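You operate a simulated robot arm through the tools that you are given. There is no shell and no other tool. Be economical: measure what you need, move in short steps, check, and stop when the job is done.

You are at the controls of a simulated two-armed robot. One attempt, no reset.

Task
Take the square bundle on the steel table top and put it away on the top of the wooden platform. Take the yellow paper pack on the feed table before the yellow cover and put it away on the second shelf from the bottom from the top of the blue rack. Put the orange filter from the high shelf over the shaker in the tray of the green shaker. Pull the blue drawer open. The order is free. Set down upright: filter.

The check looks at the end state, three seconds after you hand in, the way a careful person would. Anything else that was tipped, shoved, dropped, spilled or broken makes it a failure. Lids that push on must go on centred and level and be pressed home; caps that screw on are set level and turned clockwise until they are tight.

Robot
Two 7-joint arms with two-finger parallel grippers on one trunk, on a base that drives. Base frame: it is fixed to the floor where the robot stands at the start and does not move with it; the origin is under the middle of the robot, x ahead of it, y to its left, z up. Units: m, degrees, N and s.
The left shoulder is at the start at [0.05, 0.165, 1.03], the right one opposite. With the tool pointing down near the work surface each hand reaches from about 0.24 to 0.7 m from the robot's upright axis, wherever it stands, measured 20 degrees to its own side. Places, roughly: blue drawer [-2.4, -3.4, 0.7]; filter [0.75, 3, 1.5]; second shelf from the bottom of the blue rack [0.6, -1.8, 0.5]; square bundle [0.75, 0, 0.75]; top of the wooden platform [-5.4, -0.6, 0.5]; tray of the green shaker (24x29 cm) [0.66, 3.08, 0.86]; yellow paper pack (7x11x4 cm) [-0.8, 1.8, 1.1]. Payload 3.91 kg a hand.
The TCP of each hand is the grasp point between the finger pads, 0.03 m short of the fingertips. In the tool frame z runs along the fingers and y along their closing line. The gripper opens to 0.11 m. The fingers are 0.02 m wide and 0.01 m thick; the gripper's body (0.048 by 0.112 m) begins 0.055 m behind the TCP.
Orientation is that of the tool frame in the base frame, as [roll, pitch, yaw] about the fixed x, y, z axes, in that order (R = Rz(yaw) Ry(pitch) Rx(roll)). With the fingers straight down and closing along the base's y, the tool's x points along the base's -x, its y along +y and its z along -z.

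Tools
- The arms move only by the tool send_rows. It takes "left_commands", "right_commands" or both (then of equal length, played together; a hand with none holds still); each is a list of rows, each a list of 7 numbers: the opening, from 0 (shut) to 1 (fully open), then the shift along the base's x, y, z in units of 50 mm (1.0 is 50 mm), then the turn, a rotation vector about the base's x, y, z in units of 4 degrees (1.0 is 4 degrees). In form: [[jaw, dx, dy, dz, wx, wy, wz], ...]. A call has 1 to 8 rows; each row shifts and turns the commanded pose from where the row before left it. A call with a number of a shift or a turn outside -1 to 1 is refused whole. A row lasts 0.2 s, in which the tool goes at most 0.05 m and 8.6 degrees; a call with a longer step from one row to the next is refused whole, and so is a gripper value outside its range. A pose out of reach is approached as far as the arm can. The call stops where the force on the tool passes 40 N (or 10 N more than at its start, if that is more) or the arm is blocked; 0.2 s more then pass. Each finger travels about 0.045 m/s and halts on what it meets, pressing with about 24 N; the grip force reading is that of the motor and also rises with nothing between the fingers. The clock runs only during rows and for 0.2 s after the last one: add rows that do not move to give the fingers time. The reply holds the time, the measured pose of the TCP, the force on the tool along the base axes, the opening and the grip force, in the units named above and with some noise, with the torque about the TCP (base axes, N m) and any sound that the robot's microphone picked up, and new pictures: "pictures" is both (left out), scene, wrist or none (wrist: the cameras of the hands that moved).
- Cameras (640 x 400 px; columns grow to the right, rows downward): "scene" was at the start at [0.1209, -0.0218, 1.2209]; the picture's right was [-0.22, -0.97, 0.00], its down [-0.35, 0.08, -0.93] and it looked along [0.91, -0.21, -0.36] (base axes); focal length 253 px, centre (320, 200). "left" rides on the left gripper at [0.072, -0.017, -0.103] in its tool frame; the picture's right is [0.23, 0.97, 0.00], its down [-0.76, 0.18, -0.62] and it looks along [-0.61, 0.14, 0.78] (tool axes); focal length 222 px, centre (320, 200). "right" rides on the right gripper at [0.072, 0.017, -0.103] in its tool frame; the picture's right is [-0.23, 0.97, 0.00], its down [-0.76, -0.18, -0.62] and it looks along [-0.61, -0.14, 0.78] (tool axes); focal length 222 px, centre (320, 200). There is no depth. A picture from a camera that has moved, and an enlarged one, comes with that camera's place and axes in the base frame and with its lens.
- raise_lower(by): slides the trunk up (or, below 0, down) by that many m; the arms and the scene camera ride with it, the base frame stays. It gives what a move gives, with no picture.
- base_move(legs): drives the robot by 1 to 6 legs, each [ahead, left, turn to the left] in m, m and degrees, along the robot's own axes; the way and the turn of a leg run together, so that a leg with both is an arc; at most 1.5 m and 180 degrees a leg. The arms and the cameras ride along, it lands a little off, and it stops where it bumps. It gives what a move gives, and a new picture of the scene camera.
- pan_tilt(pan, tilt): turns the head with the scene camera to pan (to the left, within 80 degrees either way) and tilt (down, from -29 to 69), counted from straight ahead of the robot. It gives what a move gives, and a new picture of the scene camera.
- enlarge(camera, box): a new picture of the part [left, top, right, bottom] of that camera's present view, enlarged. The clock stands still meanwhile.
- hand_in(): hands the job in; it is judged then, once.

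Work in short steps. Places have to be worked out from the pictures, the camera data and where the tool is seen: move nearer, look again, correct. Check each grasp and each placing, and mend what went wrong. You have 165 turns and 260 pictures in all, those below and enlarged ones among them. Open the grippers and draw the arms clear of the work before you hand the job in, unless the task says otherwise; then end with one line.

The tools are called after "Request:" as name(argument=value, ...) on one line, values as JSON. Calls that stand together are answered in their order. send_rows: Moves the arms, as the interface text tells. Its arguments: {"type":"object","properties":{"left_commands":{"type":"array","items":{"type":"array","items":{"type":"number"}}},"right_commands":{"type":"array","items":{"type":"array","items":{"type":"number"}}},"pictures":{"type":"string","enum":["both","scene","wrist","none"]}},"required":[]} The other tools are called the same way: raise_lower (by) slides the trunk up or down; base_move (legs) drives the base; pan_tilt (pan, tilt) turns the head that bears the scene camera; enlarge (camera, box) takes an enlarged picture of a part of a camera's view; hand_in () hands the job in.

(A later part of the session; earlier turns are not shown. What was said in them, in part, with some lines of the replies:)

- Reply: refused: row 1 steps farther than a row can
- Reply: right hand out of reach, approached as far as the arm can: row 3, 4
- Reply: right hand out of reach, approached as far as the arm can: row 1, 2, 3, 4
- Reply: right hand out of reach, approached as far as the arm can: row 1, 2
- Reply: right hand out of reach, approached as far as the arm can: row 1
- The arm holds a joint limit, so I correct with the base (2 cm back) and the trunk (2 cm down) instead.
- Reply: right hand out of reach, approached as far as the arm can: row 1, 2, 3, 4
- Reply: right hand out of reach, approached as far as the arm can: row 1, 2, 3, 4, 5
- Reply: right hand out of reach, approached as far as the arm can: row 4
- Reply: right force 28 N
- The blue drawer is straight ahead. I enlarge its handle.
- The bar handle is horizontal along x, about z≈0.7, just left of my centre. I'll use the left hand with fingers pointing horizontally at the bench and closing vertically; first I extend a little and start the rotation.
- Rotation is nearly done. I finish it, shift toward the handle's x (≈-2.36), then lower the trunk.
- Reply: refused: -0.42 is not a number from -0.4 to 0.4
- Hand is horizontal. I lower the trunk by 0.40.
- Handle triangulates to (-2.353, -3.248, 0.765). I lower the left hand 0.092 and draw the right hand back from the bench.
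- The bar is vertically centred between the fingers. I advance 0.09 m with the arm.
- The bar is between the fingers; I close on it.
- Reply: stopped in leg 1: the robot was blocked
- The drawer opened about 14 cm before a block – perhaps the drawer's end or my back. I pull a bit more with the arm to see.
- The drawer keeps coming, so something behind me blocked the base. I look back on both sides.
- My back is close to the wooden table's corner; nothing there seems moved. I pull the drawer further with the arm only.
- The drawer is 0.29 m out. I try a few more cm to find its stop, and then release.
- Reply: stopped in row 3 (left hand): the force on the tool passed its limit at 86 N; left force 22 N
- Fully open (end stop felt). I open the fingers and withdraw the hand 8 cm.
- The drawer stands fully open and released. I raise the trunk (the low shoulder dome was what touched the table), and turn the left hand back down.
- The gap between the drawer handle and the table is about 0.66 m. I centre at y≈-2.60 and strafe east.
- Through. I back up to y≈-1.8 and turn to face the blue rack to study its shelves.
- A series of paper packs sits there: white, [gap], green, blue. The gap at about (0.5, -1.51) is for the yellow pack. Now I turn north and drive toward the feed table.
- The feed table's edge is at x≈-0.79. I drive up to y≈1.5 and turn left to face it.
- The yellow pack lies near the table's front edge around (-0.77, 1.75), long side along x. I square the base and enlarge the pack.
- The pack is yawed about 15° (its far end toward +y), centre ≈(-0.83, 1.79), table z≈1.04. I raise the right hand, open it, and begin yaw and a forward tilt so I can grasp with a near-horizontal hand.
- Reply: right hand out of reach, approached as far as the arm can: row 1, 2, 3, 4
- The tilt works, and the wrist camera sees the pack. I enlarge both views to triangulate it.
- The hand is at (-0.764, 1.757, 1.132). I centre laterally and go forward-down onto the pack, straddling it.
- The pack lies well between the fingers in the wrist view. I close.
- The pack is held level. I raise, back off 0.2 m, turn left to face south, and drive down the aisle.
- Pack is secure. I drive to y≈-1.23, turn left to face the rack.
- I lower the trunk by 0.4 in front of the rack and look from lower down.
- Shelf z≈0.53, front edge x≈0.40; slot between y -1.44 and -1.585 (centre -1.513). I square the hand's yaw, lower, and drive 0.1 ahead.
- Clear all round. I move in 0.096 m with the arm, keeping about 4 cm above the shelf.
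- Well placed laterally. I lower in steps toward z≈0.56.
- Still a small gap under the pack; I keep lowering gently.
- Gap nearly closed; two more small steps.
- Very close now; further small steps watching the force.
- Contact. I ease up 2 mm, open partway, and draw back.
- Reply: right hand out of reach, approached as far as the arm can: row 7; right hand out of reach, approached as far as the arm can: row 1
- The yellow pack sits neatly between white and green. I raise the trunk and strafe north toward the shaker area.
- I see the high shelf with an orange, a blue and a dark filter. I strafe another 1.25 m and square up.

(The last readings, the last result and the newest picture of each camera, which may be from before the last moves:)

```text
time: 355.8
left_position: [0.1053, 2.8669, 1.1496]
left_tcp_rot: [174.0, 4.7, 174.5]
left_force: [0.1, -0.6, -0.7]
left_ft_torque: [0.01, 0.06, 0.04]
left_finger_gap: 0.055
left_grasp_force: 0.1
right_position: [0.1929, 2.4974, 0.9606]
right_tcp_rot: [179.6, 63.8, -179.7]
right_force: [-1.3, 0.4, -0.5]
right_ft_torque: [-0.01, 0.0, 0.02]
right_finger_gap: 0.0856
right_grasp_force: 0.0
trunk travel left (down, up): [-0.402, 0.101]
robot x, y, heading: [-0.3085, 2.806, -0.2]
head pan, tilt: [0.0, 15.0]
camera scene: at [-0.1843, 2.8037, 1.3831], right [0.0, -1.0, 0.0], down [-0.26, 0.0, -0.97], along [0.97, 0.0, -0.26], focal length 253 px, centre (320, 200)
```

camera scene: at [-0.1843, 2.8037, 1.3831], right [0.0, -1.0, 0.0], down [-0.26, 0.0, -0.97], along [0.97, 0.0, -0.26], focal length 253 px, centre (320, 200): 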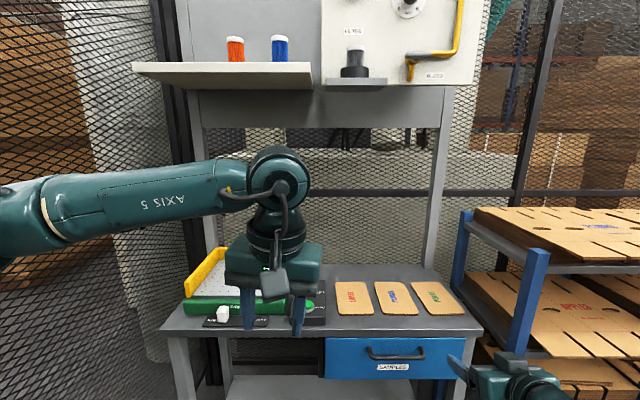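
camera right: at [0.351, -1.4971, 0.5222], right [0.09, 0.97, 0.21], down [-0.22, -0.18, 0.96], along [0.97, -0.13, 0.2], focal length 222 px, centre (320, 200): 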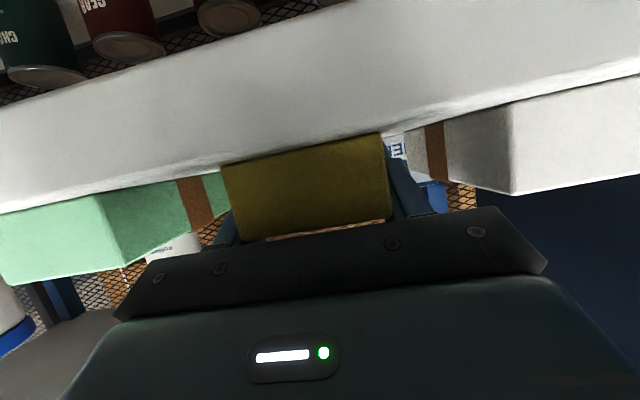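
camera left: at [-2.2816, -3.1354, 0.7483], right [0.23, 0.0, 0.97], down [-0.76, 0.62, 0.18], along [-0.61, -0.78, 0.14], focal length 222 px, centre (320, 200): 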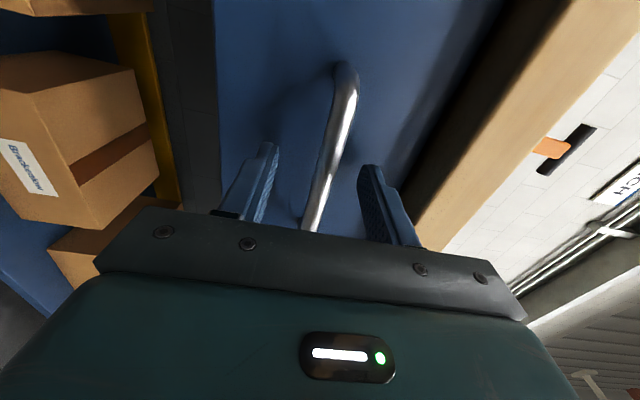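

Combining views, the orange filter's middle is near (0.65, 3.05, 1.62). I raise the trunk and enlarge the filter and the shaker.

Request:
raise_lower(by=0.1)

Request:
enlarge(camera="scene", box=[120, 10, 400, 185])

Request:
pan_tilt(pan=35, tilt=40)

```text
time: 357.1
left_position: [0.1045, 2.8673, 1.2479]
left_tcp_rot: [174.0, 4.8, 174.6]
left_force: [-0.1, 0.0, -0.3]
left_ft_torque: [-0.03, -0.01, -0.02]
left_finger_gap: 0.0549
left_grasp_force: 0.1
right_position: [0.1932, 2.498, 1.0607]
right_tcp_rot: [179.6, 63.6, -179.7]
right_force: [-0.3, 0.3, -1.1]
right_ft_torque: [-0.01, 0.01, 0.01]
right_finger_gap: 0.0859
right_grasp_force: 0.1
trunk travel left (down, up): [-0.502, 0.001]
robot x, y, heading: [-0.3078, 2.8072, -0.3]
head pan, tilt: [0.0, 15.0]
```

```text
2.29 times, centred on (260, 98) of scene
camera zoom: at [-0.1841, 2.8036, 1.483], right [0.0, -1.0, 0.0], down [-0.26, 0.0, -0.97], along [0.97, 0.0, -0.26], focal length 578 px, centre (457, 434)
```

zoom: 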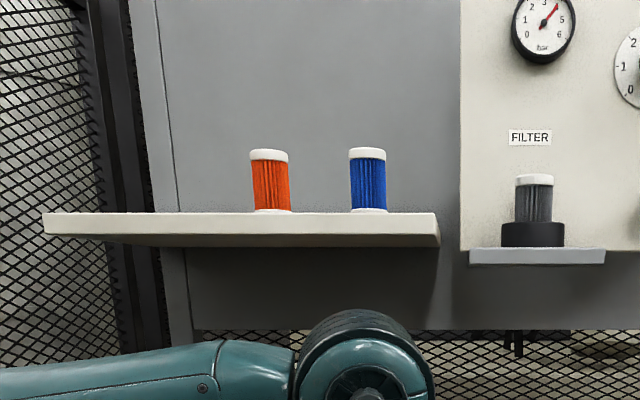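

```text
time: 358.1
left_position: [0.1043, 2.8673, 1.2497]
left_tcp_rot: [174.0, 4.7, 174.6]
left_force: [-0.6, 0.3, 0.7]
left_ft_torque: [0.01, -0.02, -0.03]
left_finger_gap: 0.0551
left_grasp_force: 0.0
right_position: [0.1934, 2.4986, 1.0594]
right_tcp_rot: [179.6, 63.7, -179.7]
right_force: [0.1, 0.1, 0.7]
right_ft_torque: [-0.03, -0.02, 0.02]
right_finger_gap: 0.086
right_grasp_force: 0.1
trunk travel left (down, up): [-0.502, 0.001]
robot x, y, heading: [-0.308, 2.8105, -0.4]
head pan, tilt: [35.0, 40.0]
camera scene: at [-0.2079, 2.8524, 1.4435], right [0.57, -0.82, 0.0], down [-0.53, -0.37, -0.77], along [0.63, 0.44, -0.64], focal length 253 px, centre (320, 200)
```

scene: 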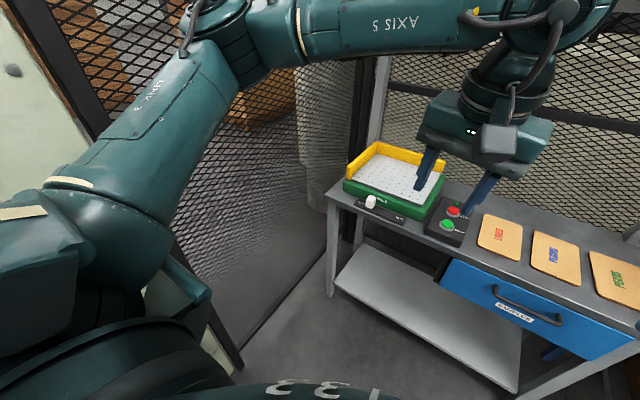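

The filter is about 5 cm wide, 9 cm tall, standing on the shelf at z≈1.555. I'll use the left hand tilted 45° down with fingers closing along y; I rotate it now.

Request:
send_rows(left_commands=[[1, 0.8, 0, 0, -1, 1, 1], [1, 0.8, 0, 0, -0.32, 0.32, 0.32], [1, 0, 0, 0, 0, -1, 0], [1, 0, 0, 0, 0, -1, 0], [1, 0, 0, 0, 0, -1, 0], [1, 0, 0, 0, 0, -1, 0], [1, 0, 0, 0, 0, -1, 0], [1, 0, 0, 0, 0, -1, 0]], pictures="none")

Request:
send_rows(left_commands=[[1, 0, 0, 0.6, 0, -1, 0], [1, 0, 0, 0.6, 0, -1, 0], [1, 0, 0, 0.6, 0, -1, 0], [1, 0, 0, 0.6, 0, -1, 0], [1, 0, 0, 0.6, 0, -1, 0], [1, 0, 0, 0.6, 0, -0.2, 0], [1, 0, 0, 0.6, 0, 0, 0], [1, 0, 0, 0.6, 0, 0, 0]], pictures="none")

Request:
pan_tilt(pan=15, tilt=0)

```text
time: 359.9
left_position: [0.1842, 2.8654, 1.2474]
left_tcp_rot: [179.5, 23.7, -179.9]
left_force: [0.7, 1.2, 0.0]
left_ft_torque: [0.03, 0.01, 0.01]
left_finger_gap: 0.11
left_grasp_force: 0.1
right_position: [0.1936, 2.4979, 1.0612]
right_tcp_rot: [179.7, 63.7, -179.7]
right_force: [0.8, -0.2, 0.1]
right_ft_torque: [-0.01, 0.0, -0.02]
right_finger_gap: 0.0857
right_grasp_force: 0.0
trunk travel left (down, up): [-0.502, 0.001]
robot x, y, heading: [-0.3112, 2.8032, -0.4]
head pan, tilt: [35.0, 40.0]
```

```text
time: 361.7
left_position: [0.183, 2.8675, 1.4891]
left_tcp_rot: [179.6, 44.6, -179.8]
left_force: [-0.4, 0.6, -0.1]
left_ft_torque: [0.02, 0.03, 0.03]
left_finger_gap: 0.1098
left_grasp_force: 0.0
right_position: [0.1938, 2.4976, 1.0592]
right_tcp_rot: [179.8, 63.7, -179.7]
right_force: [0.2, 0.2, 0.0]
right_ft_torque: [0.02, -0.02, -0.02]
right_finger_gap: 0.0856
right_grasp_force: 0.0
trunk travel left (down, up): [-0.502, 0.001]
robot x, y, heading: [-0.3092, 2.8052, -0.0]
head pan, tilt: [35.0, 40.0]
```

```text
time: 362.8
left_position: [0.1836, 2.8677, 1.4876]
left_tcp_rot: [179.8, 44.5, -179.9]
left_force: [-0.3, -0.8, -0.5]
left_ft_torque: [-0.01, 0.01, 0.0]
left_finger_gap: 0.1099
left_grasp_force: 0.1
right_position: [0.1939, 2.4976, 1.0603]
right_tcp_rot: [179.7, 63.7, -179.8]
right_force: [-0.2, 0.2, 0.0]
right_ft_torque: [-0.01, 0.02, -0.03]
right_finger_gap: 0.086
right_grasp_force: 0.1
trunk travel left (down, up): [-0.502, 0.001]
robot x, y, heading: [-0.3071, 2.8071, -0.1]
head pan, tilt: [15.0, 0.0]
camera scene: at [-0.1906, 2.827, 1.5071], right [0.26, -0.97, 0.0], down [0.0, 0.0, -1.0], along [0.97, 0.26, 0.0], focal length 253 px, centre (320, 200)
```

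scene: 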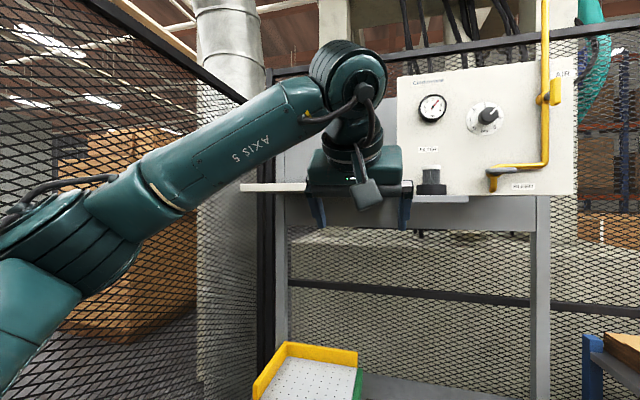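

Orientation good. I raise the left hand 0.2 m and drive nearer.

Request:
send_rows(left_commands=[[1, 0, 0.3, 0.6, 0, 0, 0], [1, 0, 0.4, 0.6, 0, 0, 0], [1, 0, 0.4, 0.6, 0, 0, 0], [1, 0, 0.4, 0.6, 0, 0, 0], [1, 0, 0.3, 0.6, 0, 0, 0], [1, 0, 0.3, 0.6, 0, 0, 0], [1, 0, 0.3, 0.6, 0, 0, 0], [1, 0, 0, 0, 0, 0, 0]], pictures="none")

Request:
base_move(legs=[[0.25, 0.04, 0]])

Request:
enlarge(camera="left", box=[0, 0, 640, 400])

```text
time: 364.6
left_position: [0.1804, 2.9772, 1.6736]
left_tcp_rot: [179.5, 44.6, 180.0]
left_force: [0.3, 1.4, 0.4]
left_ft_torque: [0.02, -0.04, -0.02]
left_finger_gap: 0.11
left_grasp_force: 0.1
left hand out of reach, approached as far as the arm can: row 7
right_position: [0.1936, 2.4965, 1.0613]
right_tcp_rot: [179.7, 63.6, -179.7]
right_force: [0.8, -0.9, 0.6]
right_ft_torque: [0.02, -0.02, -0.01]
right_finger_gap: 0.0858
right_grasp_force: 0.1
trunk travel left (down, up): [-0.502, 0.001]
robot x, y, heading: [-0.308, 2.8047, -0.2]
head pan, tilt: [15.0, 0.0]
```

```text
time: 366.4
left_position: [0.4295, 3.0165, 1.6726]
left_tcp_rot: [179.7, 44.5, -179.8]
left_force: [0.2, -0.1, -0.3]
left_ft_torque: [0.01, 0.0, 0.04]
left_finger_gap: 0.11
left_grasp_force: 0.0
right_position: [0.4427, 2.5371, 1.0596]
right_tcp_rot: [179.6, 63.6, -179.7]
right_force: [-0.7, -1.0, -0.4]
right_ft_torque: [0.02, 0.02, -0.01]
right_finger_gap: 0.086
right_grasp_force: 0.0
trunk travel left (down, up): [-0.502, 0.001]
robot x, y, heading: [-0.0551, 2.8454, -0.1]
head pan, tilt: [15.0, 0.0]
camera scene: at [0.0585, 2.8658, 1.5072], right [0.26, -0.97, 0.0], down [0.0, 0.0, -1.0], along [0.97, 0.26, 0.0], focal length 253 px, centre (320, 200)
```

scene: 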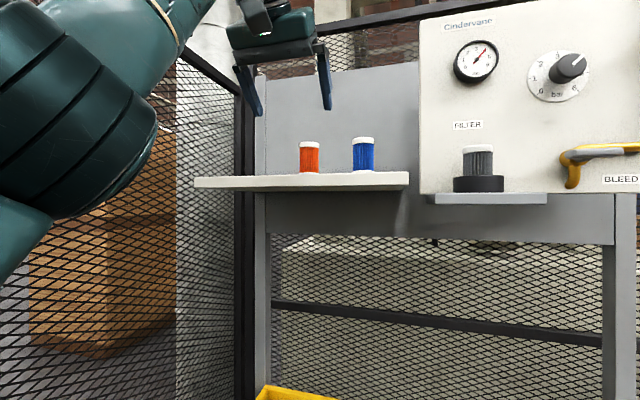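

```text
1.00 times, centred on (320, 200) of left (not enlarged: the box is as wide or as high as the picture)
camera zoom: at [0.3064, 2.9988, 1.6963], right [-0.17, 0.97, -0.16], down [0.1, 0.17, 0.98], along [0.98, 0.15, -0.13], focal length 222 px, centre (320, 200)
```

zoom: 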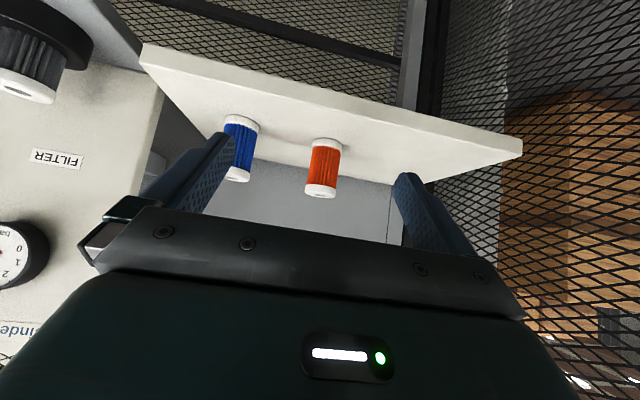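

Filter centre ≈(0.643, 3.047), z 1.554–1.644; shelf front edge x≈0.54. I align y by +0.03, then drive ahead 0.13.

Request:
send_rows(left_commands=[[0.85, 0, 0.3, 0, 0, 0, 0], [0.85, 0, 0.3, 0, 0, 0, 0], [0.85, 0, 0, 0, 0, 0, 0]], pictures="none")

Request:
base_move(legs=[[0.13, 0, 0]])

Request:
enlarge(camera="left", box=[120, 50, 520, 300])

```text
time: 367.2
left_position: [0.4289, 3.0446, 1.6735]
left_tcp_rot: [179.5, 44.7, -180.0]
left_force: [-0.3, -0.2, -0.5]
left_ft_torque: [0.02, 0.02, 0.01]
left_finger_gap: 0.0935
left_grasp_force: 0.1
right_position: [0.4414, 2.5356, 1.06]
right_tcp_rot: [179.6, 63.7, -179.8]
right_force: [-0.6, -1.2, 0.0]
right_ft_torque: [0.01, 0.01, 0.0]
right_finger_gap: 0.0857
right_grasp_force: 0.0
trunk travel left (down, up): [-0.502, 0.001]
robot x, y, heading: [-0.0601, 2.8431, -0.2]
head pan, tilt: [15.0, 0.0]
```

```text
time: 368.5
left_position: [0.5588, 3.0435, 1.6732]
left_tcp_rot: [179.7, 44.5, -179.9]
left_force: [0.5, 0.6, 0.8]
left_ft_torque: [0.0, 0.01, 0.02]
left_finger_gap: 0.0936
left_grasp_force: 0.0
right_position: [0.5717, 2.5354, 1.0598]
right_tcp_rot: [179.6, 63.7, -179.8]
right_force: [0.0, 0.7, 0.6]
right_ft_torque: [0.01, 0.0, 0.03]
right_finger_gap: 0.0859
right_grasp_force: 0.0
trunk travel left (down, up): [-0.502, 0.001]
robot x, y, heading: [0.0704, 2.8454, -0.4]
head pan, tilt: [15.0, 0.0]
camera scene: at [0.1876, 2.8651, 1.5071], right [0.25, -0.97, 0.0], down [0.0, 0.0, -1.0], along [0.97, 0.25, 0.0], focal length 253 px, centre (320, 200)
```

scene: 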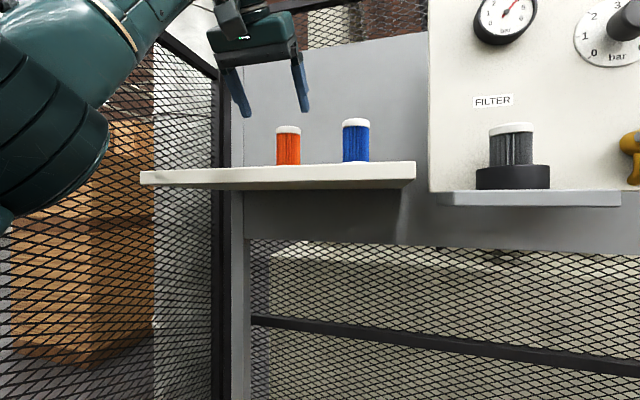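

```text
1.60 times, centred on (320, 175) of left
camera zoom: at [0.4355, 3.0276, 1.6963], right [-0.17, 0.97, -0.16], down [0.11, 0.17, 0.98], along [0.98, 0.15, -0.13], focal length 355 px, centre (320, 240)
```

zoom: 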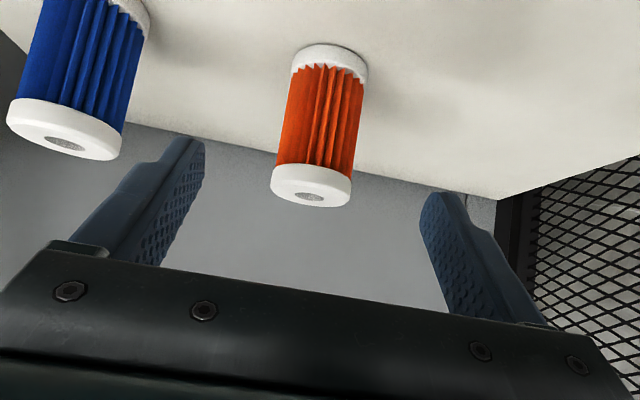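

Centre confirmed (0.643, 3.049, 1.60). I slide forward-down along the tool axis around the filter.

Request:
send_rows(left_commands=[[0.85, 0.22, 0.1, 0, 0, 0, 0], [0.85, 0.37, 0, -0.37, 0, 0, 0], [0.85, 0.37, 0, -0.37, 0, 0, 0], [0.85, 0.37, 0, -0.37, 0, 0, 0], [0.85, 0.35, 0, -0.35, 0, 0, 0], [0.85, 0, 0, 0, 0, 0, 0]], pictures="both")

```text
time: 369.9
left_position: [0.6393, 3.0473, 1.5967]
left_tcp_rot: [179.6, 44.6, -179.9]
left_force: [-0.2, 0.8, 0.0]
left_ft_torque: [-0.02, -0.01, -0.01]
left_finger_gap: 0.0936
left_grasp_force: 0.1
left hand out of reach, approached as far as the arm can: row 1
right_position: [0.571, 2.535, 1.0611]
right_tcp_rot: [179.7, 63.7, -179.7]
right_force: [-0.1, 0.2, -0.5]
right_ft_torque: [-0.03, 0.02, 0.04]
right_finger_gap: 0.086
right_grasp_force: 0.1
trunk travel left (down, up): [-0.502, 0.001]
robot x, y, heading: [0.0676, 2.8421, -0.2]
head pan, tilt: [15.0, 0.0]
camera scene: at [0.1865, 2.865, 1.5073], right [0.25, -0.97, 0.0], down [0.0, 0.0, -1.0], along [0.97, 0.25, 0.0], focal length 253 px, centre (320, 200)
camera left: at [0.516, 3.029, 1.6191], right [-0.17, 0.97, -0.16], down [0.1, 0.17, 0.98], along [0.98, 0.15, -0.13], focal length 222 px, centre (320, 200)
```

scene: 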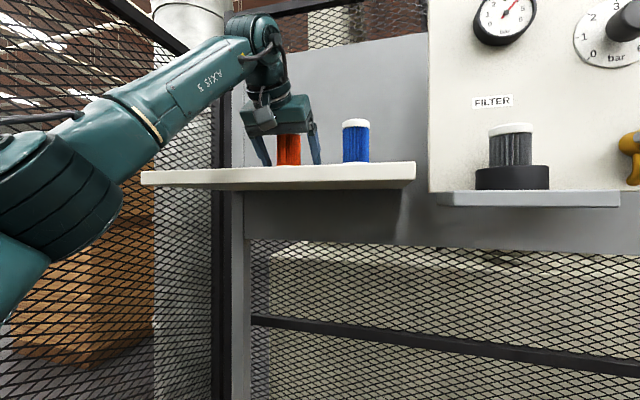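
left: 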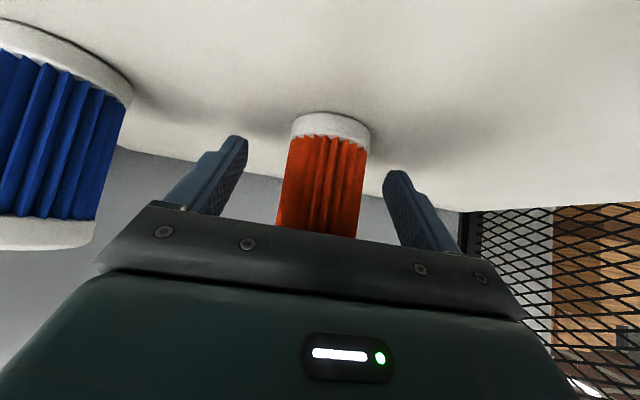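

The filter is centred between the fingers. I close and lift slightly.

Request:
send_rows(left_commands=[[0, 0, 0, 0, 0, 0, 0], [0, 0, 0, 0, 0, 0, 0], [0, 0, 0, 0, 0, 0, 0], [0, 0, 0, 0, 0, 0, 0], [0, 0, 0, 0, 0, 0, 0]], pictures="none")

Request:
send_rows(left_commands=[[0, 0, 0, 0.2, 0, 0, 0], [0, 0, 0, 0.2, 0, 0, 0], [0, 0, 0, 0.2, 0, 0, 0], [0, 0, 0, 0, 0, 0, 0]], pictures="both")

```text
time: 371.1
left_position: [0.6396, 3.0479, 1.5966]
left_tcp_rot: [179.7, 44.5, -179.9]
left_force: [-0.2, 0.7, 0.5]
left_ft_torque: [-0.03, -0.02, -0.01]
left_finger_gap: 0.0476
left_grasp_force: 24.0
right_position: [0.5708, 2.5357, 1.0602]
right_tcp_rot: [179.8, 63.7, -179.8]
right_force: [-0.8, -0.3, 1.2]
right_ft_torque: [0.0, 0.01, 0.01]
right_finger_gap: 0.0858
right_grasp_force: 0.1
trunk travel left (down, up): [-0.502, 0.001]
robot x, y, heading: [0.0711, 2.8484, -0.1]
head pan, tilt: [15.0, 0.0]
```

```text
time: 372.1
left_position: [0.6398, 3.047, 1.6163]
left_tcp_rot: [179.6, 44.4, -179.9]
left_force: [-0.7, -0.8, -1.2]
left_ft_torque: [-0.02, 0.02, -0.01]
left_finger_gap: 0.0473
left_grasp_force: 23.9
left hand out of reach, approached as far as the arm can: row 3
right_position: [0.5724, 2.5353, 1.0611]
right_tcp_rot: [179.8, 63.7, -179.7]
right_force: [0.4, -0.3, 0.0]
right_ft_torque: [0.02, 0.0, -0.04]
right_finger_gap: 0.0858
right_grasp_force: 0.1
trunk travel left (down, up): [-0.502, 0.001]
robot x, y, heading: [0.0734, 2.8421, -0.1]
head pan, tilt: [15.0, 0.0]
camera scene: at [0.187, 2.8649, 1.5072], right [0.25, -0.97, 0.0], down [0.0, 0.0, -1.0], along [0.97, 0.25, 0.0], focal length 253 px, centre (320, 200)
camera left: at [0.5162, 3.0287, 1.6388], right [-0.17, 0.97, -0.15], down [0.1, 0.17, 0.98], along [0.98, 0.15, -0.13], focal length 222 px, centre (320, 200)
```

scene: 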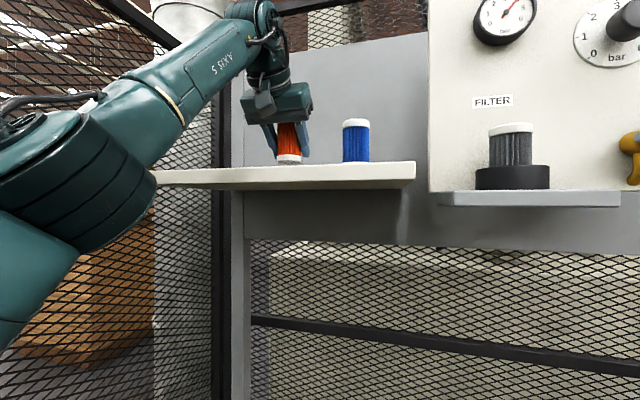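
left: 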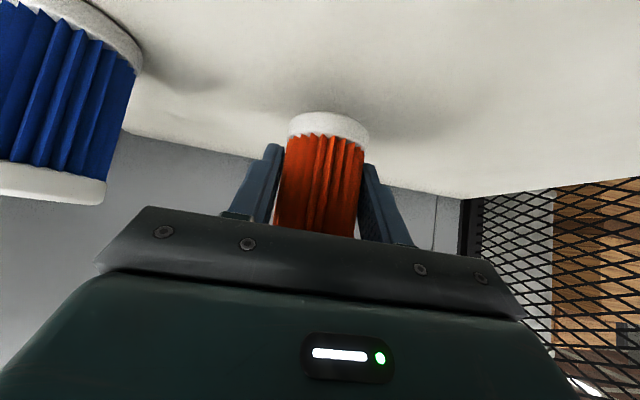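

The filter is lifted 2 cm, upright. I back out 0.27 m and look down at the tray.

Request:
base_move(legs=[[-0.27, 0, 0]])

Request:
raise_lower(by=-0.35)

Request:
pan_tilt(pan=5, tilt=25)

```text
time: 374.0
left_position: [0.3662, 3.049, 1.6157]
left_tcp_rot: [179.6, 44.6, -179.8]
left_force: [-0.6, -1.0, -1.2]
left_ft_torque: [0.0, 0.02, 0.0]
left_finger_gap: 0.0476
left_grasp_force: 23.7
right_position: [0.298, 2.5372, 1.0598]
right_tcp_rot: [179.7, 63.7, -179.6]
right_force: [-0.1, -0.1, -0.6]
right_ft_torque: [0.01, 0.0, 0.0]
right_finger_gap: 0.0856
right_grasp_force: 0.1
trunk travel left (down, up): [-0.502, 0.001]
robot x, y, heading: [-0.2021, 2.8431, 0.0]
head pan, tilt: [15.0, 0.0]
camera scene: at [-0.0864, 2.8663, 1.5072], right [0.26, -0.97, 0.0], down [0.0, 0.0, -1.0], along [0.97, 0.26, 0.0], focal length 253 px, centre (320, 200)
```

scene: 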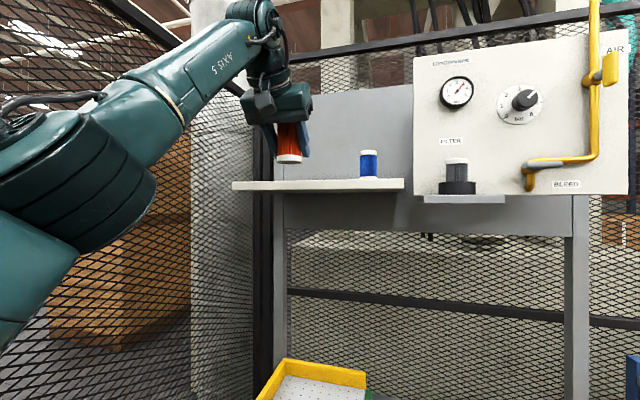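

```text
time: 377.4
left_position: [0.3664, 3.0495, 1.2654]
left_tcp_rot: [179.7, 44.5, -179.8]
left_force: [-0.3, 0.5, -2.0]
left_ft_torque: [-0.01, 0.01, 0.0]
left_finger_gap: 0.0475
left_grasp_force: 23.9
right_position: [0.2983, 2.5372, 0.7093]
right_tcp_rot: [179.6, 63.8, -179.6]
right_force: [0.5, -0.2, 0.3]
right_ft_torque: [-0.02, 0.02, 0.02]
right_finger_gap: 0.0859
right_grasp_force: 0.0
trunk travel left (down, up): [-0.152, 0.351]
robot x, y, heading: [-0.2046, 2.8446, -0.0]
head pan, tilt: [15.0, 0.0]
```

```text
time: 378.3
left_position: [0.3654, 3.0495, 1.2639]
left_tcp_rot: [179.7, 44.6, -179.8]
left_force: [-0.1, 0.3, -1.8]
left_ft_torque: [0.0, 0.01, 0.01]
left_finger_gap: 0.0475
left_grasp_force: 24.0
right_position: [0.2981, 2.5381, 0.7099]
right_tcp_rot: [179.7, 63.7, -179.7]
right_force: [0.7, -0.3, -0.1]
right_ft_torque: [0.0, -0.01, 0.0]
right_finger_gap: 0.0858
right_grasp_force: 0.1
trunk travel left (down, up): [-0.152, 0.351]
robot x, y, heading: [-0.203, 2.8451, -0.0]
head pan, tilt: [5.0, 25.0]
camera scene: at [-0.081, 2.851, 1.1169], right [0.09, -1.0, 0.0], down [-0.42, -0.04, -0.91], along [0.9, 0.08, -0.42], focal length 253 px, centre (320, 200)
```

scene: 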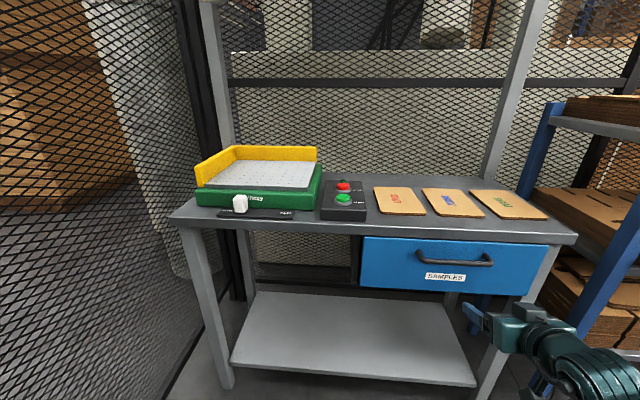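

The tray is around (0.62, 3.07), surface z≈0.88. First I raise the right hand clear of the drawer while lowering the left hand to z≈1.06.

Request:
send_rows(left_commands=[[0, 0, 0, -0.5, 0, 0, 0], [0, 0, 0, -0.5, 0, 0, 0], [0, 0, 0, -0.5, 0, 0, 0], [0, 0, 0, -0.5, 0, 0, 0], [0, 0, 0, -0.5, 0, 0, 0], [0, 0, 0, -0.5, 0, 0, 0], [0, 0, 0, -0.5, 0, 0, 0], [0, 0, 0, -0.5, 0, 0, 0]], right_commands=[[0.78, 0, 0, 0.8, 0, 0, 0], [0.78, 0, 0, 0.8, 0, 0, 0], [0.78, 0, 0, 0.8, 0, 0, 0], [0.78, 0, 0, 0.8, 0, 0, 0], [0.78, 0, 0, 0.8, 0, 0, 0], [0.78, 0, 0, 0.8, 0, 0, 0], [0.78, 0, 0, 0.8, 0, 0, 0], [0.78, 0, 0, 0, 0, 0, 0]], pictures="scene")

Request:
enlarge(camera="scene", box=[160, 120, 360, 245])

```text
time: 380.1
left_position: [0.3662, 3.0506, 1.0651]
left_tcp_rot: [179.8, 44.5, -179.8]
left_force: [0.0, -1.0, -1.7]
left_ft_torque: [0.0, -0.02, 0.03]
left_finger_gap: 0.0474
left_grasp_force: 24.4
right_position: [0.2989, 2.5377, 0.9923]
right_tcp_rot: [179.8, 63.6, -179.7]
right_force: [-0.2, 0.2, -0.3]
right_ft_torque: [-0.02, 0.02, 0.01]
right_finger_gap: 0.0857
right_grasp_force: 0.1
trunk travel left (down, up): [-0.152, 0.351]
robot x, y, heading: [-0.2033, 2.8413, 0.0]
head pan, tilt: [5.0, 25.0]
camera scene: at [-0.081, 2.851, 1.1168], right [0.08, -1.0, 0.0], down [-0.42, -0.04, -0.91], along [0.9, 0.08, -0.42], focal length 253 px, centre (320, 200)
```

scene: 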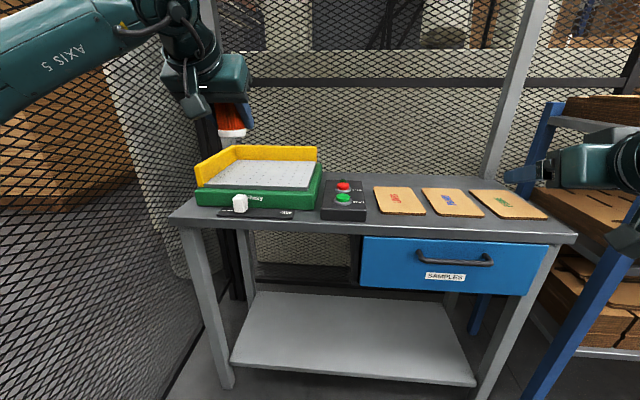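

```text
3.20 times, centred on (260, 182) of scene
camera zoom: at [-0.081, 2.851, 1.1168], right [0.08, -1.0, 0.0], down [-0.42, -0.04, -0.91], along [0.9, 0.08, -0.42], focal length 810 px, centre (512, 256)
```

zoom: 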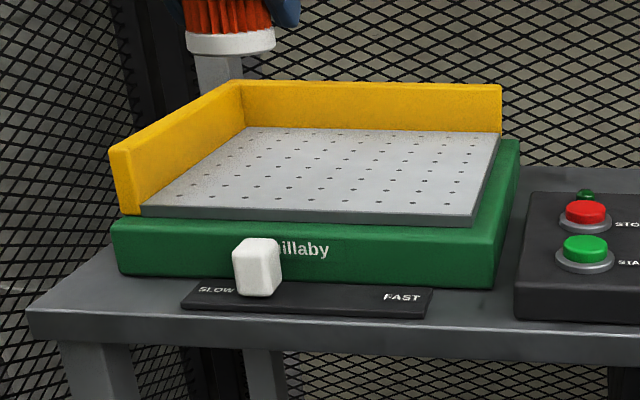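

The plate spans x 0.558–0.803, y 2.937–3.227, z≈0.858, with rims only at left and back. I drive 0.22 ahead, then finish with the arm above the plate.

Request:
base_move(legs=[[0.22, 0, 0]])

Request:
send_rows(left_commands=[[0, 0.5, 0.1, 0, 0, 0, 0], [0, 0.5, 0.1, 0, 0, 0, 0], [0, 0.5, 0.1, 0, 0, 0, 0], [0, 0.1, 0, 0, 0, 0, 0], [0, 0, 0, 0, 0, 0, 0]], pictures="both")

```text
time: 381.8
left_position: [0.5847, 3.047, 1.0665]
left_tcp_rot: [179.7, 44.5, -179.9]
left_force: [0.0, -0.8, -1.6]
left_ft_torque: [0.0, 0.0, 0.02]
left_finger_gap: 0.0472
left_grasp_force: 24.2
right_position: [0.5162, 2.5354, 0.9893]
right_tcp_rot: [179.8, 63.7, -179.8]
right_force: [0.1, 0.2, 0.0]
right_ft_torque: [-0.01, 0.0, 0.01]
right_finger_gap: 0.0859
right_grasp_force: 0.0
trunk travel left (down, up): [-0.152, 0.351]
robot x, y, heading: [0.0149, 2.8417, -0.2]
head pan, tilt: [5.0, 25.0]
camera scene: at [0.1364, 2.8502, 1.1168], right [0.08, -1.0, 0.0], down [-0.42, -0.04, -0.91], along [0.9, 0.08, -0.42], focal length 253 px, centre (320, 200)
```

scene: 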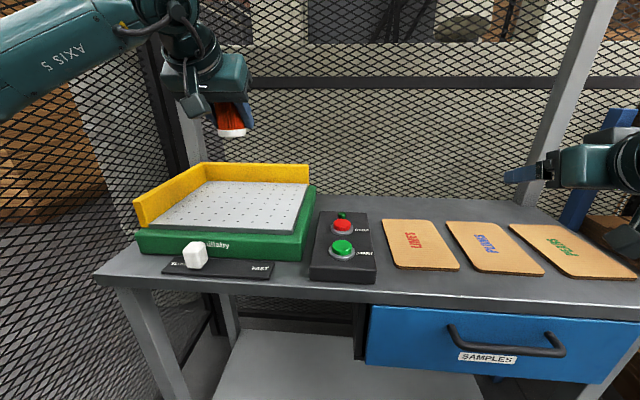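

```text
time: 383.0
left_position: [0.6642, 3.0617, 1.0659]
left_tcp_rot: [179.6, 44.4, -179.9]
left_force: [0.0, 0.6, -1.2]
left_ft_torque: [-0.01, 0.0, 0.01]
left_finger_gap: 0.0473
left_grasp_force: 24.1
right_position: [0.5164, 2.5366, 0.9919]
right_tcp_rot: [179.8, 63.8, -179.7]
right_force: [-0.3, -0.2, 0.4]
right_ft_torque: [0.05, 0.0, 0.01]
right_finger_gap: 0.0858
right_grasp_force: 0.0
trunk travel left (down, up): [-0.152, 0.351]
robot x, y, heading: [0.0147, 2.8473, -0.2]
head pan, tilt: [5.0, 25.0]
camera scene: at [0.1363, 2.8502, 1.1168], right [0.08, -1.0, 0.0], down [-0.42, -0.04, -0.91], along [0.9, 0.08, -0.42], focal length 253 px, centre (320, 200)
camera left: at [0.5407, 3.0443, 1.0888], right [-0.17, 0.97, -0.15], down [0.1, 0.17, 0.98], along [0.98, 0.15, -0.13], focal length 222 px, centre (320, 200)
```

scene: 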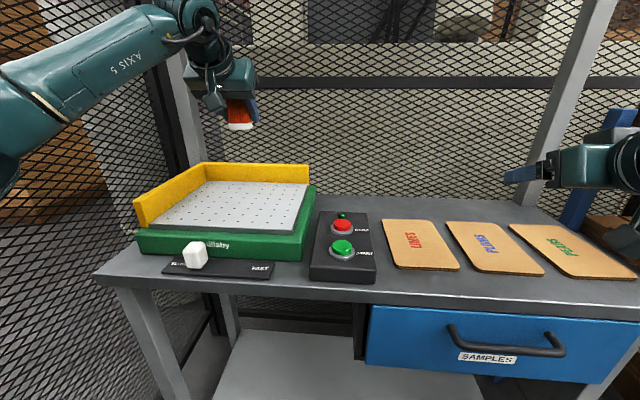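
left: 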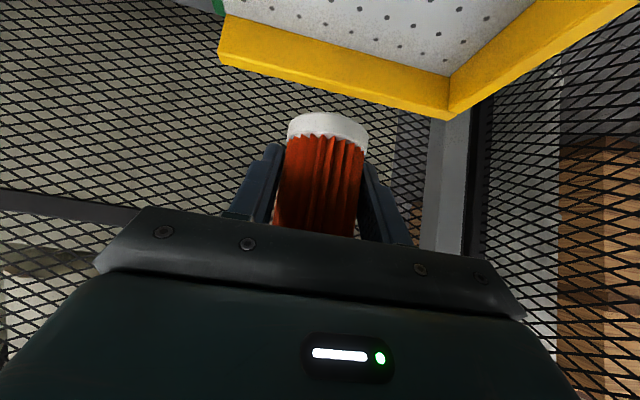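

Filter is above the plate at (0.667, 3.06). I lower 0.13 m and check.

Request:
send_rows(left_commands=[[0, 0, 0, -0.5, 0, 0, 0], [0, 0, 0, -0.5, 0, 0, 0], [0, 0, 0, -0.5, 0, 0, 0], [0, 0, 0, -0.5, 0, 0, 0], [0, 0, 0, -0.5, 0, 0, 0], [0, 0, 0, -0.1, 0, 0, 0], [0, 0, 0, 0, 0, 0, 0]], pictures="wrist")

Request:
enlarge(camera="scene", box=[120, 120, 340, 270])

```text
time: 384.6
left_position: [0.6642, 3.0635, 0.9365]
left_tcp_rot: [179.8, 44.6, -179.9]
left_force: [0.6, 0.6, -1.0]
left_ft_torque: [-0.02, -0.01, -0.01]
left_finger_gap: 0.0471
left_grasp_force: 23.3
right_position: [0.5155, 2.536, 0.9915]
right_tcp_rot: [179.7, 63.7, -179.7]
right_force: [-0.3, 0.6, -0.4]
right_ft_torque: [-0.03, 0.01, 0.0]
right_finger_gap: 0.0858
right_grasp_force: 0.0
trunk travel left (down, up): [-0.152, 0.351]
robot x, y, heading: [0.0124, 2.8451, 0.2]
head pan, tilt: [5.0, 25.0]
camera left: at [0.5405, 3.0447, 0.9591], right [-0.17, 0.97, -0.16], down [0.1, 0.17, 0.98], along [0.98, 0.15, -0.13], focal length 222 px, centre (320, 200)
```

left: 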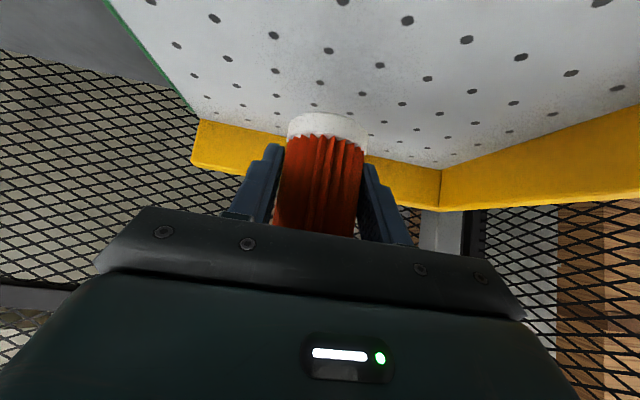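

```text
2.67 times, centred on (230, 195) of scene
camera zoom: at [0.1363, 2.8502, 1.1168], right [0.08, -1.0, 0.0], down [-0.42, -0.04, -0.91], along [0.9, 0.08, -0.42], focal length 675 px, centre (560, 213)
```

zoom: 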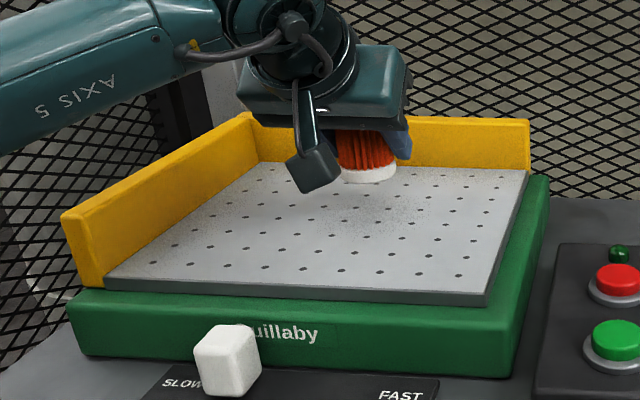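

About 3–4 cm to go. I lower stepwise toward z≈0.905.

Request:
send_rows(left_commands=[[0, 0, 0, -0.2, 0, 0, 0], [0, 0, 0, -0.2, 0, 0, 0], [0, 0, 0, -0.12, 0, 0, 0], [0, 0, 0, 0, 0, 0, 0]], pictures="none")

Request:
send_rows(left_commands=[[0, 0, 0, -0.07, 0, 0, 0], [0, 0, 0, 0, 0, 0, 0]], pictures="wrist")

Request:
enlarge(camera="scene", box=[120, 120, 340, 270])

```text
time: 385.6
left_position: [0.6633, 3.0626, 0.9116]
left_tcp_rot: [179.7, 44.5, -179.9]
left_force: [-0.8, 0.8, -1.1]
left_ft_torque: [0.01, 0.01, 0.0]
left_finger_gap: 0.0474
left_grasp_force: 24.2
right_position: [0.5149, 2.5355, 0.9915]
right_tcp_rot: [179.7, 63.8, -179.7]
right_force: [-1.1, 0.5, -0.1]
right_ft_torque: [-0.04, -0.02, 0.01]
right_finger_gap: 0.0859
right_grasp_force: 0.1
trunk travel left (down, up): [-0.152, 0.351]
robot x, y, heading: [0.0136, 2.8437, 0.0]
head pan, tilt: [5.0, 25.0]
```

```text
time: 386.2
left_position: [0.6643, 3.0626, 0.9062]
left_tcp_rot: [179.9, 44.5, -179.8]
left_force: [-0.1, 0.3, -1.6]
left_ft_torque: [0.03, 0.02, 0.04]
left_finger_gap: 0.0475
left_grasp_force: 24.1
right_position: [0.5155, 2.5357, 0.9915]
right_tcp_rot: [179.7, 63.7, -179.8]
right_force: [0.2, -0.6, 0.3]
right_ft_torque: [0.01, 0.01, 0.01]
right_finger_gap: 0.086
right_grasp_force: 0.0
trunk travel left (down, up): [-0.152, 0.351]
robot x, y, heading: [0.0133, 2.8424, -0.5]
head pan, tilt: [5.0, 25.0]
camera left: at [0.5406, 3.0443, 0.9299], right [-0.17, 0.97, -0.16], down [0.1, 0.17, 0.98], along [0.98, 0.15, -0.13], focal length 222 px, centre (320, 200)
```

left: 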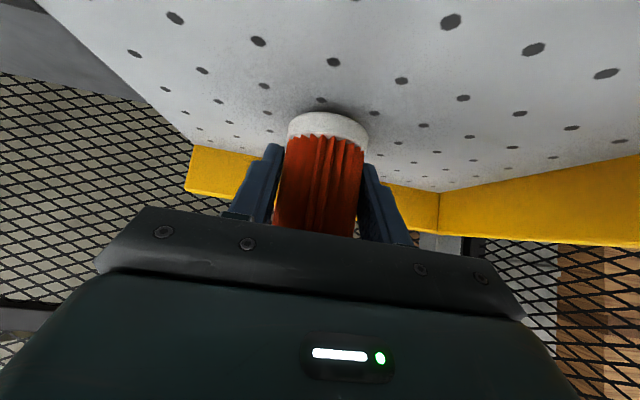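

```text
2.67 times, centred on (230, 195) of scene
camera zoom: at [0.1364, 2.8502, 1.1168], right [0.08, -1.0, 0.0], down [-0.42, -0.04, -0.91], along [0.9, 0.08, -0.42], focal length 675 px, centre (560, 213)
```

zoom: 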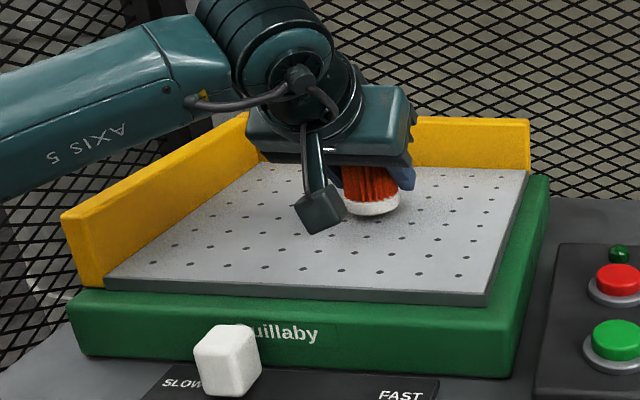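

Nearly touching. Two more 4 mm steps with force check.

Request:
send_rows(left_commands=[[0, 0, 0, -0.08, 0, 0, 0], [0, 0, 0, 0, 0, 0, 0]], pictures="none")

Request:
send_rows(left_commands=[[0, 0, 0, -0.06, 0, 0, 0], [0, 0, 0, 0, 0, 0, 0]], pictures="wrist")

```text
time: 386.8
left_position: [0.6646, 3.0627, 0.9021]
left_tcp_rot: [179.7, 44.4, -179.8]
left_force: [-0.5, 1.1, -1.4]
left_ft_torque: [-0.01, -0.01, -0.01]
left_finger_gap: 0.0476
left_grasp_force: 23.9
right_position: [0.5153, 2.5366, 0.9916]
right_tcp_rot: [179.7, 63.7, -179.7]
right_force: [-0.7, -0.5, 0.1]
right_ft_torque: [-0.03, -0.02, -0.03]
right_finger_gap: 0.0858
right_grasp_force: 0.1
trunk travel left (down, up): [-0.152, 0.351]
robot x, y, heading: [0.0091, 2.8407, -0.5]
head pan, tilt: [5.0, 25.0]
```

```text
time: 387.4
left_position: [0.6634, 3.0625, 0.8988]
left_tcp_rot: [179.7, 44.3, 180.0]
left_force: [-0.7, 0.8, -1.5]
left_ft_torque: [0.0, 0.02, 0.0]
left_finger_gap: 0.0478
left_grasp_force: 24.1
right_position: [0.5155, 2.5362, 0.9915]
right_tcp_rot: [179.8, 63.8, -179.7]
right_force: [0.3, 0.2, 1.0]
right_ft_torque: [0.0, 0.01, -0.01]
right_finger_gap: 0.0858
right_grasp_force: 0.0
trunk travel left (down, up): [-0.152, 0.351]
robot x, y, heading: [0.015, 2.8426, -0.1]
head pan, tilt: [5.0, 25.0]
camera left: at [0.5406, 3.0445, 0.9226], right [-0.17, 0.97, -0.16], down [0.1, 0.17, 0.98], along [0.98, 0.15, -0.13], focal length 222 px, centre (320, 200)
```

left: 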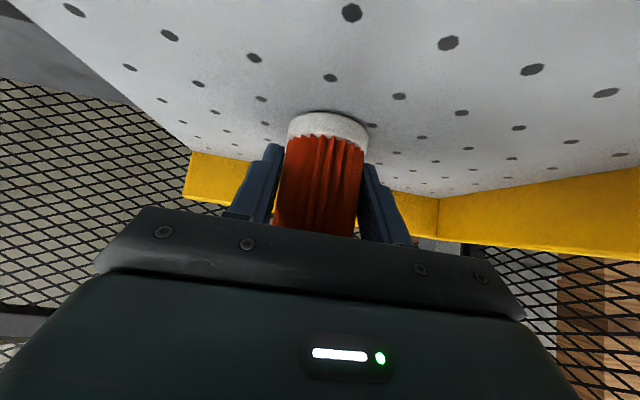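

Still no contact; continuing in 3 mm steps.

Request:
send_rows(left_commands=[[0, 0, 0, -0.06, 0, 0, 0], [0, 0, 0, 0, 0, 0, 0]], pictures="none")

Request:
send_rows(left_commands=[[0, 0, 0, -0.06, 0, 0, 0], [0, 0, 0, 0, 0, 0, 0]], pictures="none")

```text
time: 388.0
left_position: [0.6636, 3.062, 0.8985]
left_tcp_rot: [179.7, 44.7, -179.8]
left_force: [1.0, -0.4, 2.3]
left_ft_torque: [-0.09, 0.02, 0.04]
left_finger_gap: 0.0473
left_grasp_force: 24.0
right_position: [0.5161, 2.5364, 0.9908]
right_tcp_rot: [179.7, 63.6, -179.6]
right_force: [-0.2, -0.1, -0.2]
right_ft_torque: [-0.02, -0.02, 0.0]
right_finger_gap: 0.0859
right_grasp_force: 0.0
trunk travel left (down, up): [-0.152, 0.351]
robot x, y, heading: [0.0119, 2.8414, -0.1]
head pan, tilt: [5.0, 25.0]
```

```text
time: 388.6
left_position: [0.6649, 3.062, 0.8991]
left_tcp_rot: [179.9, 45.0, -179.8]
left_force: [4.5, 1.7, 17.0]
left_ft_torque: [-0.03, 0.16, 0.01]
left_finger_gap: 0.0475
left_grasp_force: 23.6
right_position: [0.5153, 2.5359, 0.9911]
right_tcp_rot: [179.7, 63.7, -179.7]
right_force: [0.0, 0.7, -0.6]
right_ft_torque: [0.03, 0.02, -0.02]
right_finger_gap: 0.086
right_grasp_force: 0.0
trunk travel left (down, up): [-0.152, 0.351]
robot x, y, heading: [0.0168, 2.8416, -0.2]
head pan, tilt: [5.0, 25.0]
```

Contact. I relieve 3 mm, open, and withdraw back-up along the tool axis.

Request:
send_rows(left_commands=[[0, 0, 0, 0.06, 0, 0, 0], [0, 0, 0, 0, 0, 0, 0], [0.85, 0, 0, 0, 0, 0, 0], [0.85, 0, 0, 0, 0, 0, 0], [0.85, 0, 0, 0, 0, 0, 0], [0.85, 0, 0, 0, 0, 0, 0]], pictures="wrist")

Request:
send_rows(left_commands=[[0.85, -0.3, 0, 0.3, 0, 0, 0], [0.85, -0.4, 0, 0.4, 0, 0, 0], [0.85, -0.5, 0, 0.5, 0, 0, 0], [0.85, -0.5, 0, 0.5, 0, 0, 0], [0.85, -0.5, 0, 0.5, 0, 0, 0], [0.85, 0, 0, 0, 0, 0, 0]], pictures="both")

```text
time: 390.0
left_position: [0.6647, 3.0627, 0.8975]
left_tcp_rot: [179.7, 44.5, -179.9]
left_force: [-0.5, -0.8, 0.1]
left_ft_torque: [-0.01, 0.02, -0.02]
left_finger_gap: 0.0936
left_grasp_force: 0.0
right_position: [0.5152, 2.5349, 0.9908]
right_tcp_rot: [179.7, 63.8, -179.7]
right_force: [-0.1, 0.5, -0.3]
right_ft_torque: [-0.01, -0.01, 0.0]
right_finger_gap: 0.0857
right_grasp_force: 0.1
trunk travel left (down, up): [-0.152, 0.351]
robot x, y, heading: [0.0115, 2.8468, -0.2]
head pan, tilt: [5.0, 25.0]
camera left: at [0.5407, 3.0446, 0.9199], right [-0.17, 0.97, -0.16], down [0.1, 0.17, 0.98], along [0.98, 0.15, -0.13], focal length 222 px, centre (320, 200)
```

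left: 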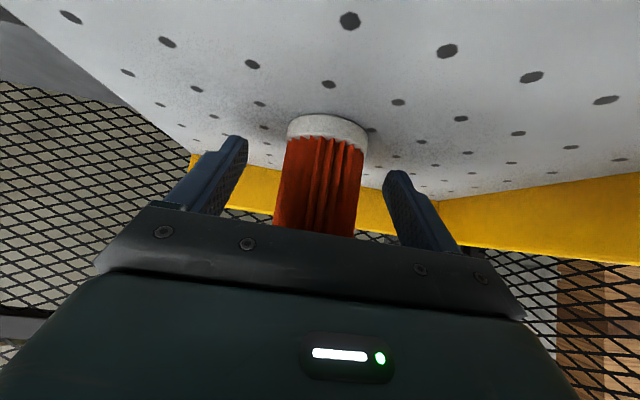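

```text
time: 391.4
left_position: [0.5539, 3.0616, 1.0071]
left_tcp_rot: [179.7, 44.5, -179.9]
left_force: [-0.4, 0.8, -0.5]
left_ft_torque: [-0.01, 0.0, -0.02]
left_finger_gap: 0.0934
left_grasp_force: 0.0
right_position: [0.5156, 2.5355, 0.9923]
right_tcp_rot: [179.7, 63.7, -179.8]
right_force: [0.1, -0.2, 0.0]
right_ft_torque: [-0.02, -0.02, -0.04]
right_finger_gap: 0.0858
right_grasp_force: 0.1
trunk travel left (down, up): [-0.152, 0.351]
robot x, y, heading: [0.0142, 2.842, -0.2]
head pan, tilt: [5.0, 25.0]
camera scene: at [0.1362, 2.8501, 1.1168], right [0.08, -1.0, 0.0], down [-0.42, -0.04, -0.91], along [0.9, 0.08, -0.42], focal length 253 px, centre (320, 200)
camera left: at [0.4295, 3.0446, 1.0304], right [-0.17, 0.97, -0.15], down [0.1, 0.17, 0.98], along [0.98, 0.15, -0.13], focal length 222 px, centre (320, 200)
```

scene: 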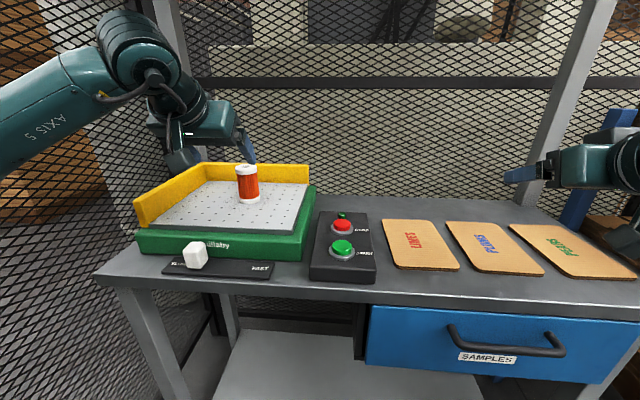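
left: 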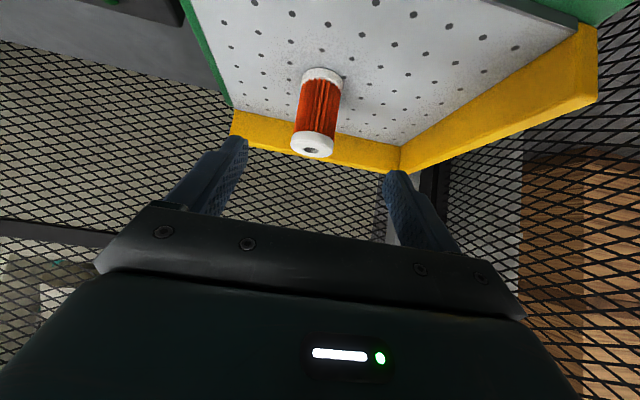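

The filter stands upright in the tray. I open both grippers and back the robot away from the bench.

Request:
send_rows(left_commands=[[1, 0, 0, 0.3, 0, 0, 0], [1, 0, 0, 0.3, 0, 0, 0], [1, 0, 0, 0, 0, 0, 0]], right_commands=[[1, 0, 0, 0.1, 0, 0, 0], [1, 0, 0, 0.1, 0, 0, 0], [1, 0, 0, 0, 0, 0, 0]], pictures="none")

Request:
base_move(legs=[[-0.3, 0, 0]])

Request:
enlarge(camera="scene", box=[160, 100, 360, 225])

```text
time: 392.2
left_position: [0.5522, 3.062, 1.0369]
left_tcp_rot: [179.7, 44.5, -179.8]
left_force: [0.3, 0.8, -0.3]
left_ft_torque: [0.04, 0.0, 0.02]
left_finger_gap: 0.1101
left_grasp_force: 0.0
right_position: [0.5157, 2.5364, 1.0009]
right_tcp_rot: [179.7, 63.7, -179.7]
right_force: [0.4, 0.1, -0.4]
right_ft_torque: [0.02, 0.01, -0.01]
right_finger_gap: 0.1099
right_grasp_force: 0.1
trunk travel left (down, up): [-0.152, 0.351]
robot x, y, heading: [0.0106, 2.844, -0.2]
head pan, tilt: [5.0, 25.0]
```

```text
time: 394.3
left_position: [0.2522, 3.0641, 1.037]
left_tcp_rot: [179.8, 44.6, -179.8]
left_force: [0.3, 1.1, -0.3]
left_ft_torque: [-0.01, 0.02, 0.02]
left_finger_gap: 0.1101
left_grasp_force: 0.0
right_position: [0.2149, 2.538, 1.0017]
right_tcp_rot: [179.6, 63.8, -179.5]
right_force: [-0.2, 0.2, 0.4]
right_ft_torque: [0.04, 0.01, 0.01]
right_finger_gap: 0.1097
right_grasp_force: 0.1
trunk travel left (down, up): [-0.152, 0.351]
robot x, y, heading: [-0.289, 2.8428, -0.2]
head pan, tilt: [5.0, 25.0]
camera scene: at [-0.1649, 2.8512, 1.1168], right [0.08, -1.0, 0.0], down [-0.42, -0.04, -0.91], along [0.9, 0.08, -0.42], focal length 253 px, centre (320, 200)
```

scene: 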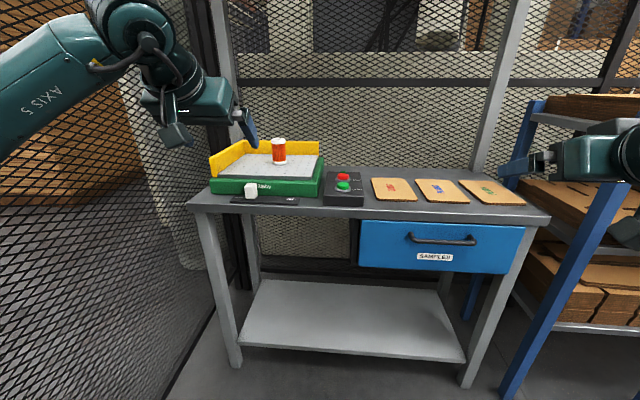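

```text
3.20 times, centred on (260, 162) of scene
camera zoom: at [-0.1649, 2.8512, 1.1168], right [0.08, -1.0, 0.0], down [-0.42, -0.04, -0.91], along [0.9, 0.08, -0.42], focal length 810 px, centre (512, 320)
```

zoom: 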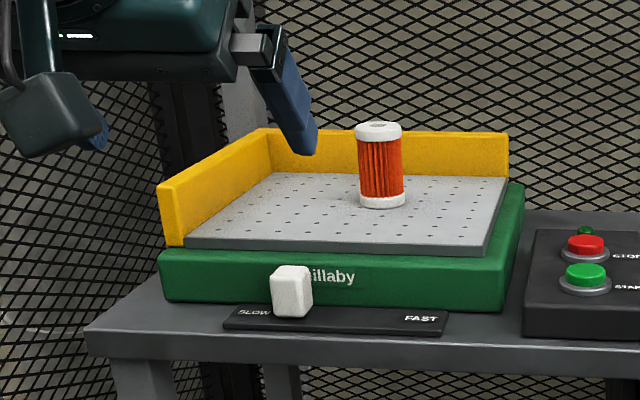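

The filter stands upright, the bundle, pack and drawer were checked, and both arms are clear with grippers open. I hand in.

Request:
hand_in()

```text
The job is handed in.
```

I finished all four parts and handed the job in: the bundle is on the wooden platform, the yellow pack is on the second shelf from the bottom of the blue rack, the orange filter is upright in the shaker tray, and the blue drawer is pulled open to its stop. While I was pulling the drawer, the base stopped against something behind it, probably the corner of the wooden table; I saw nothing moved there.
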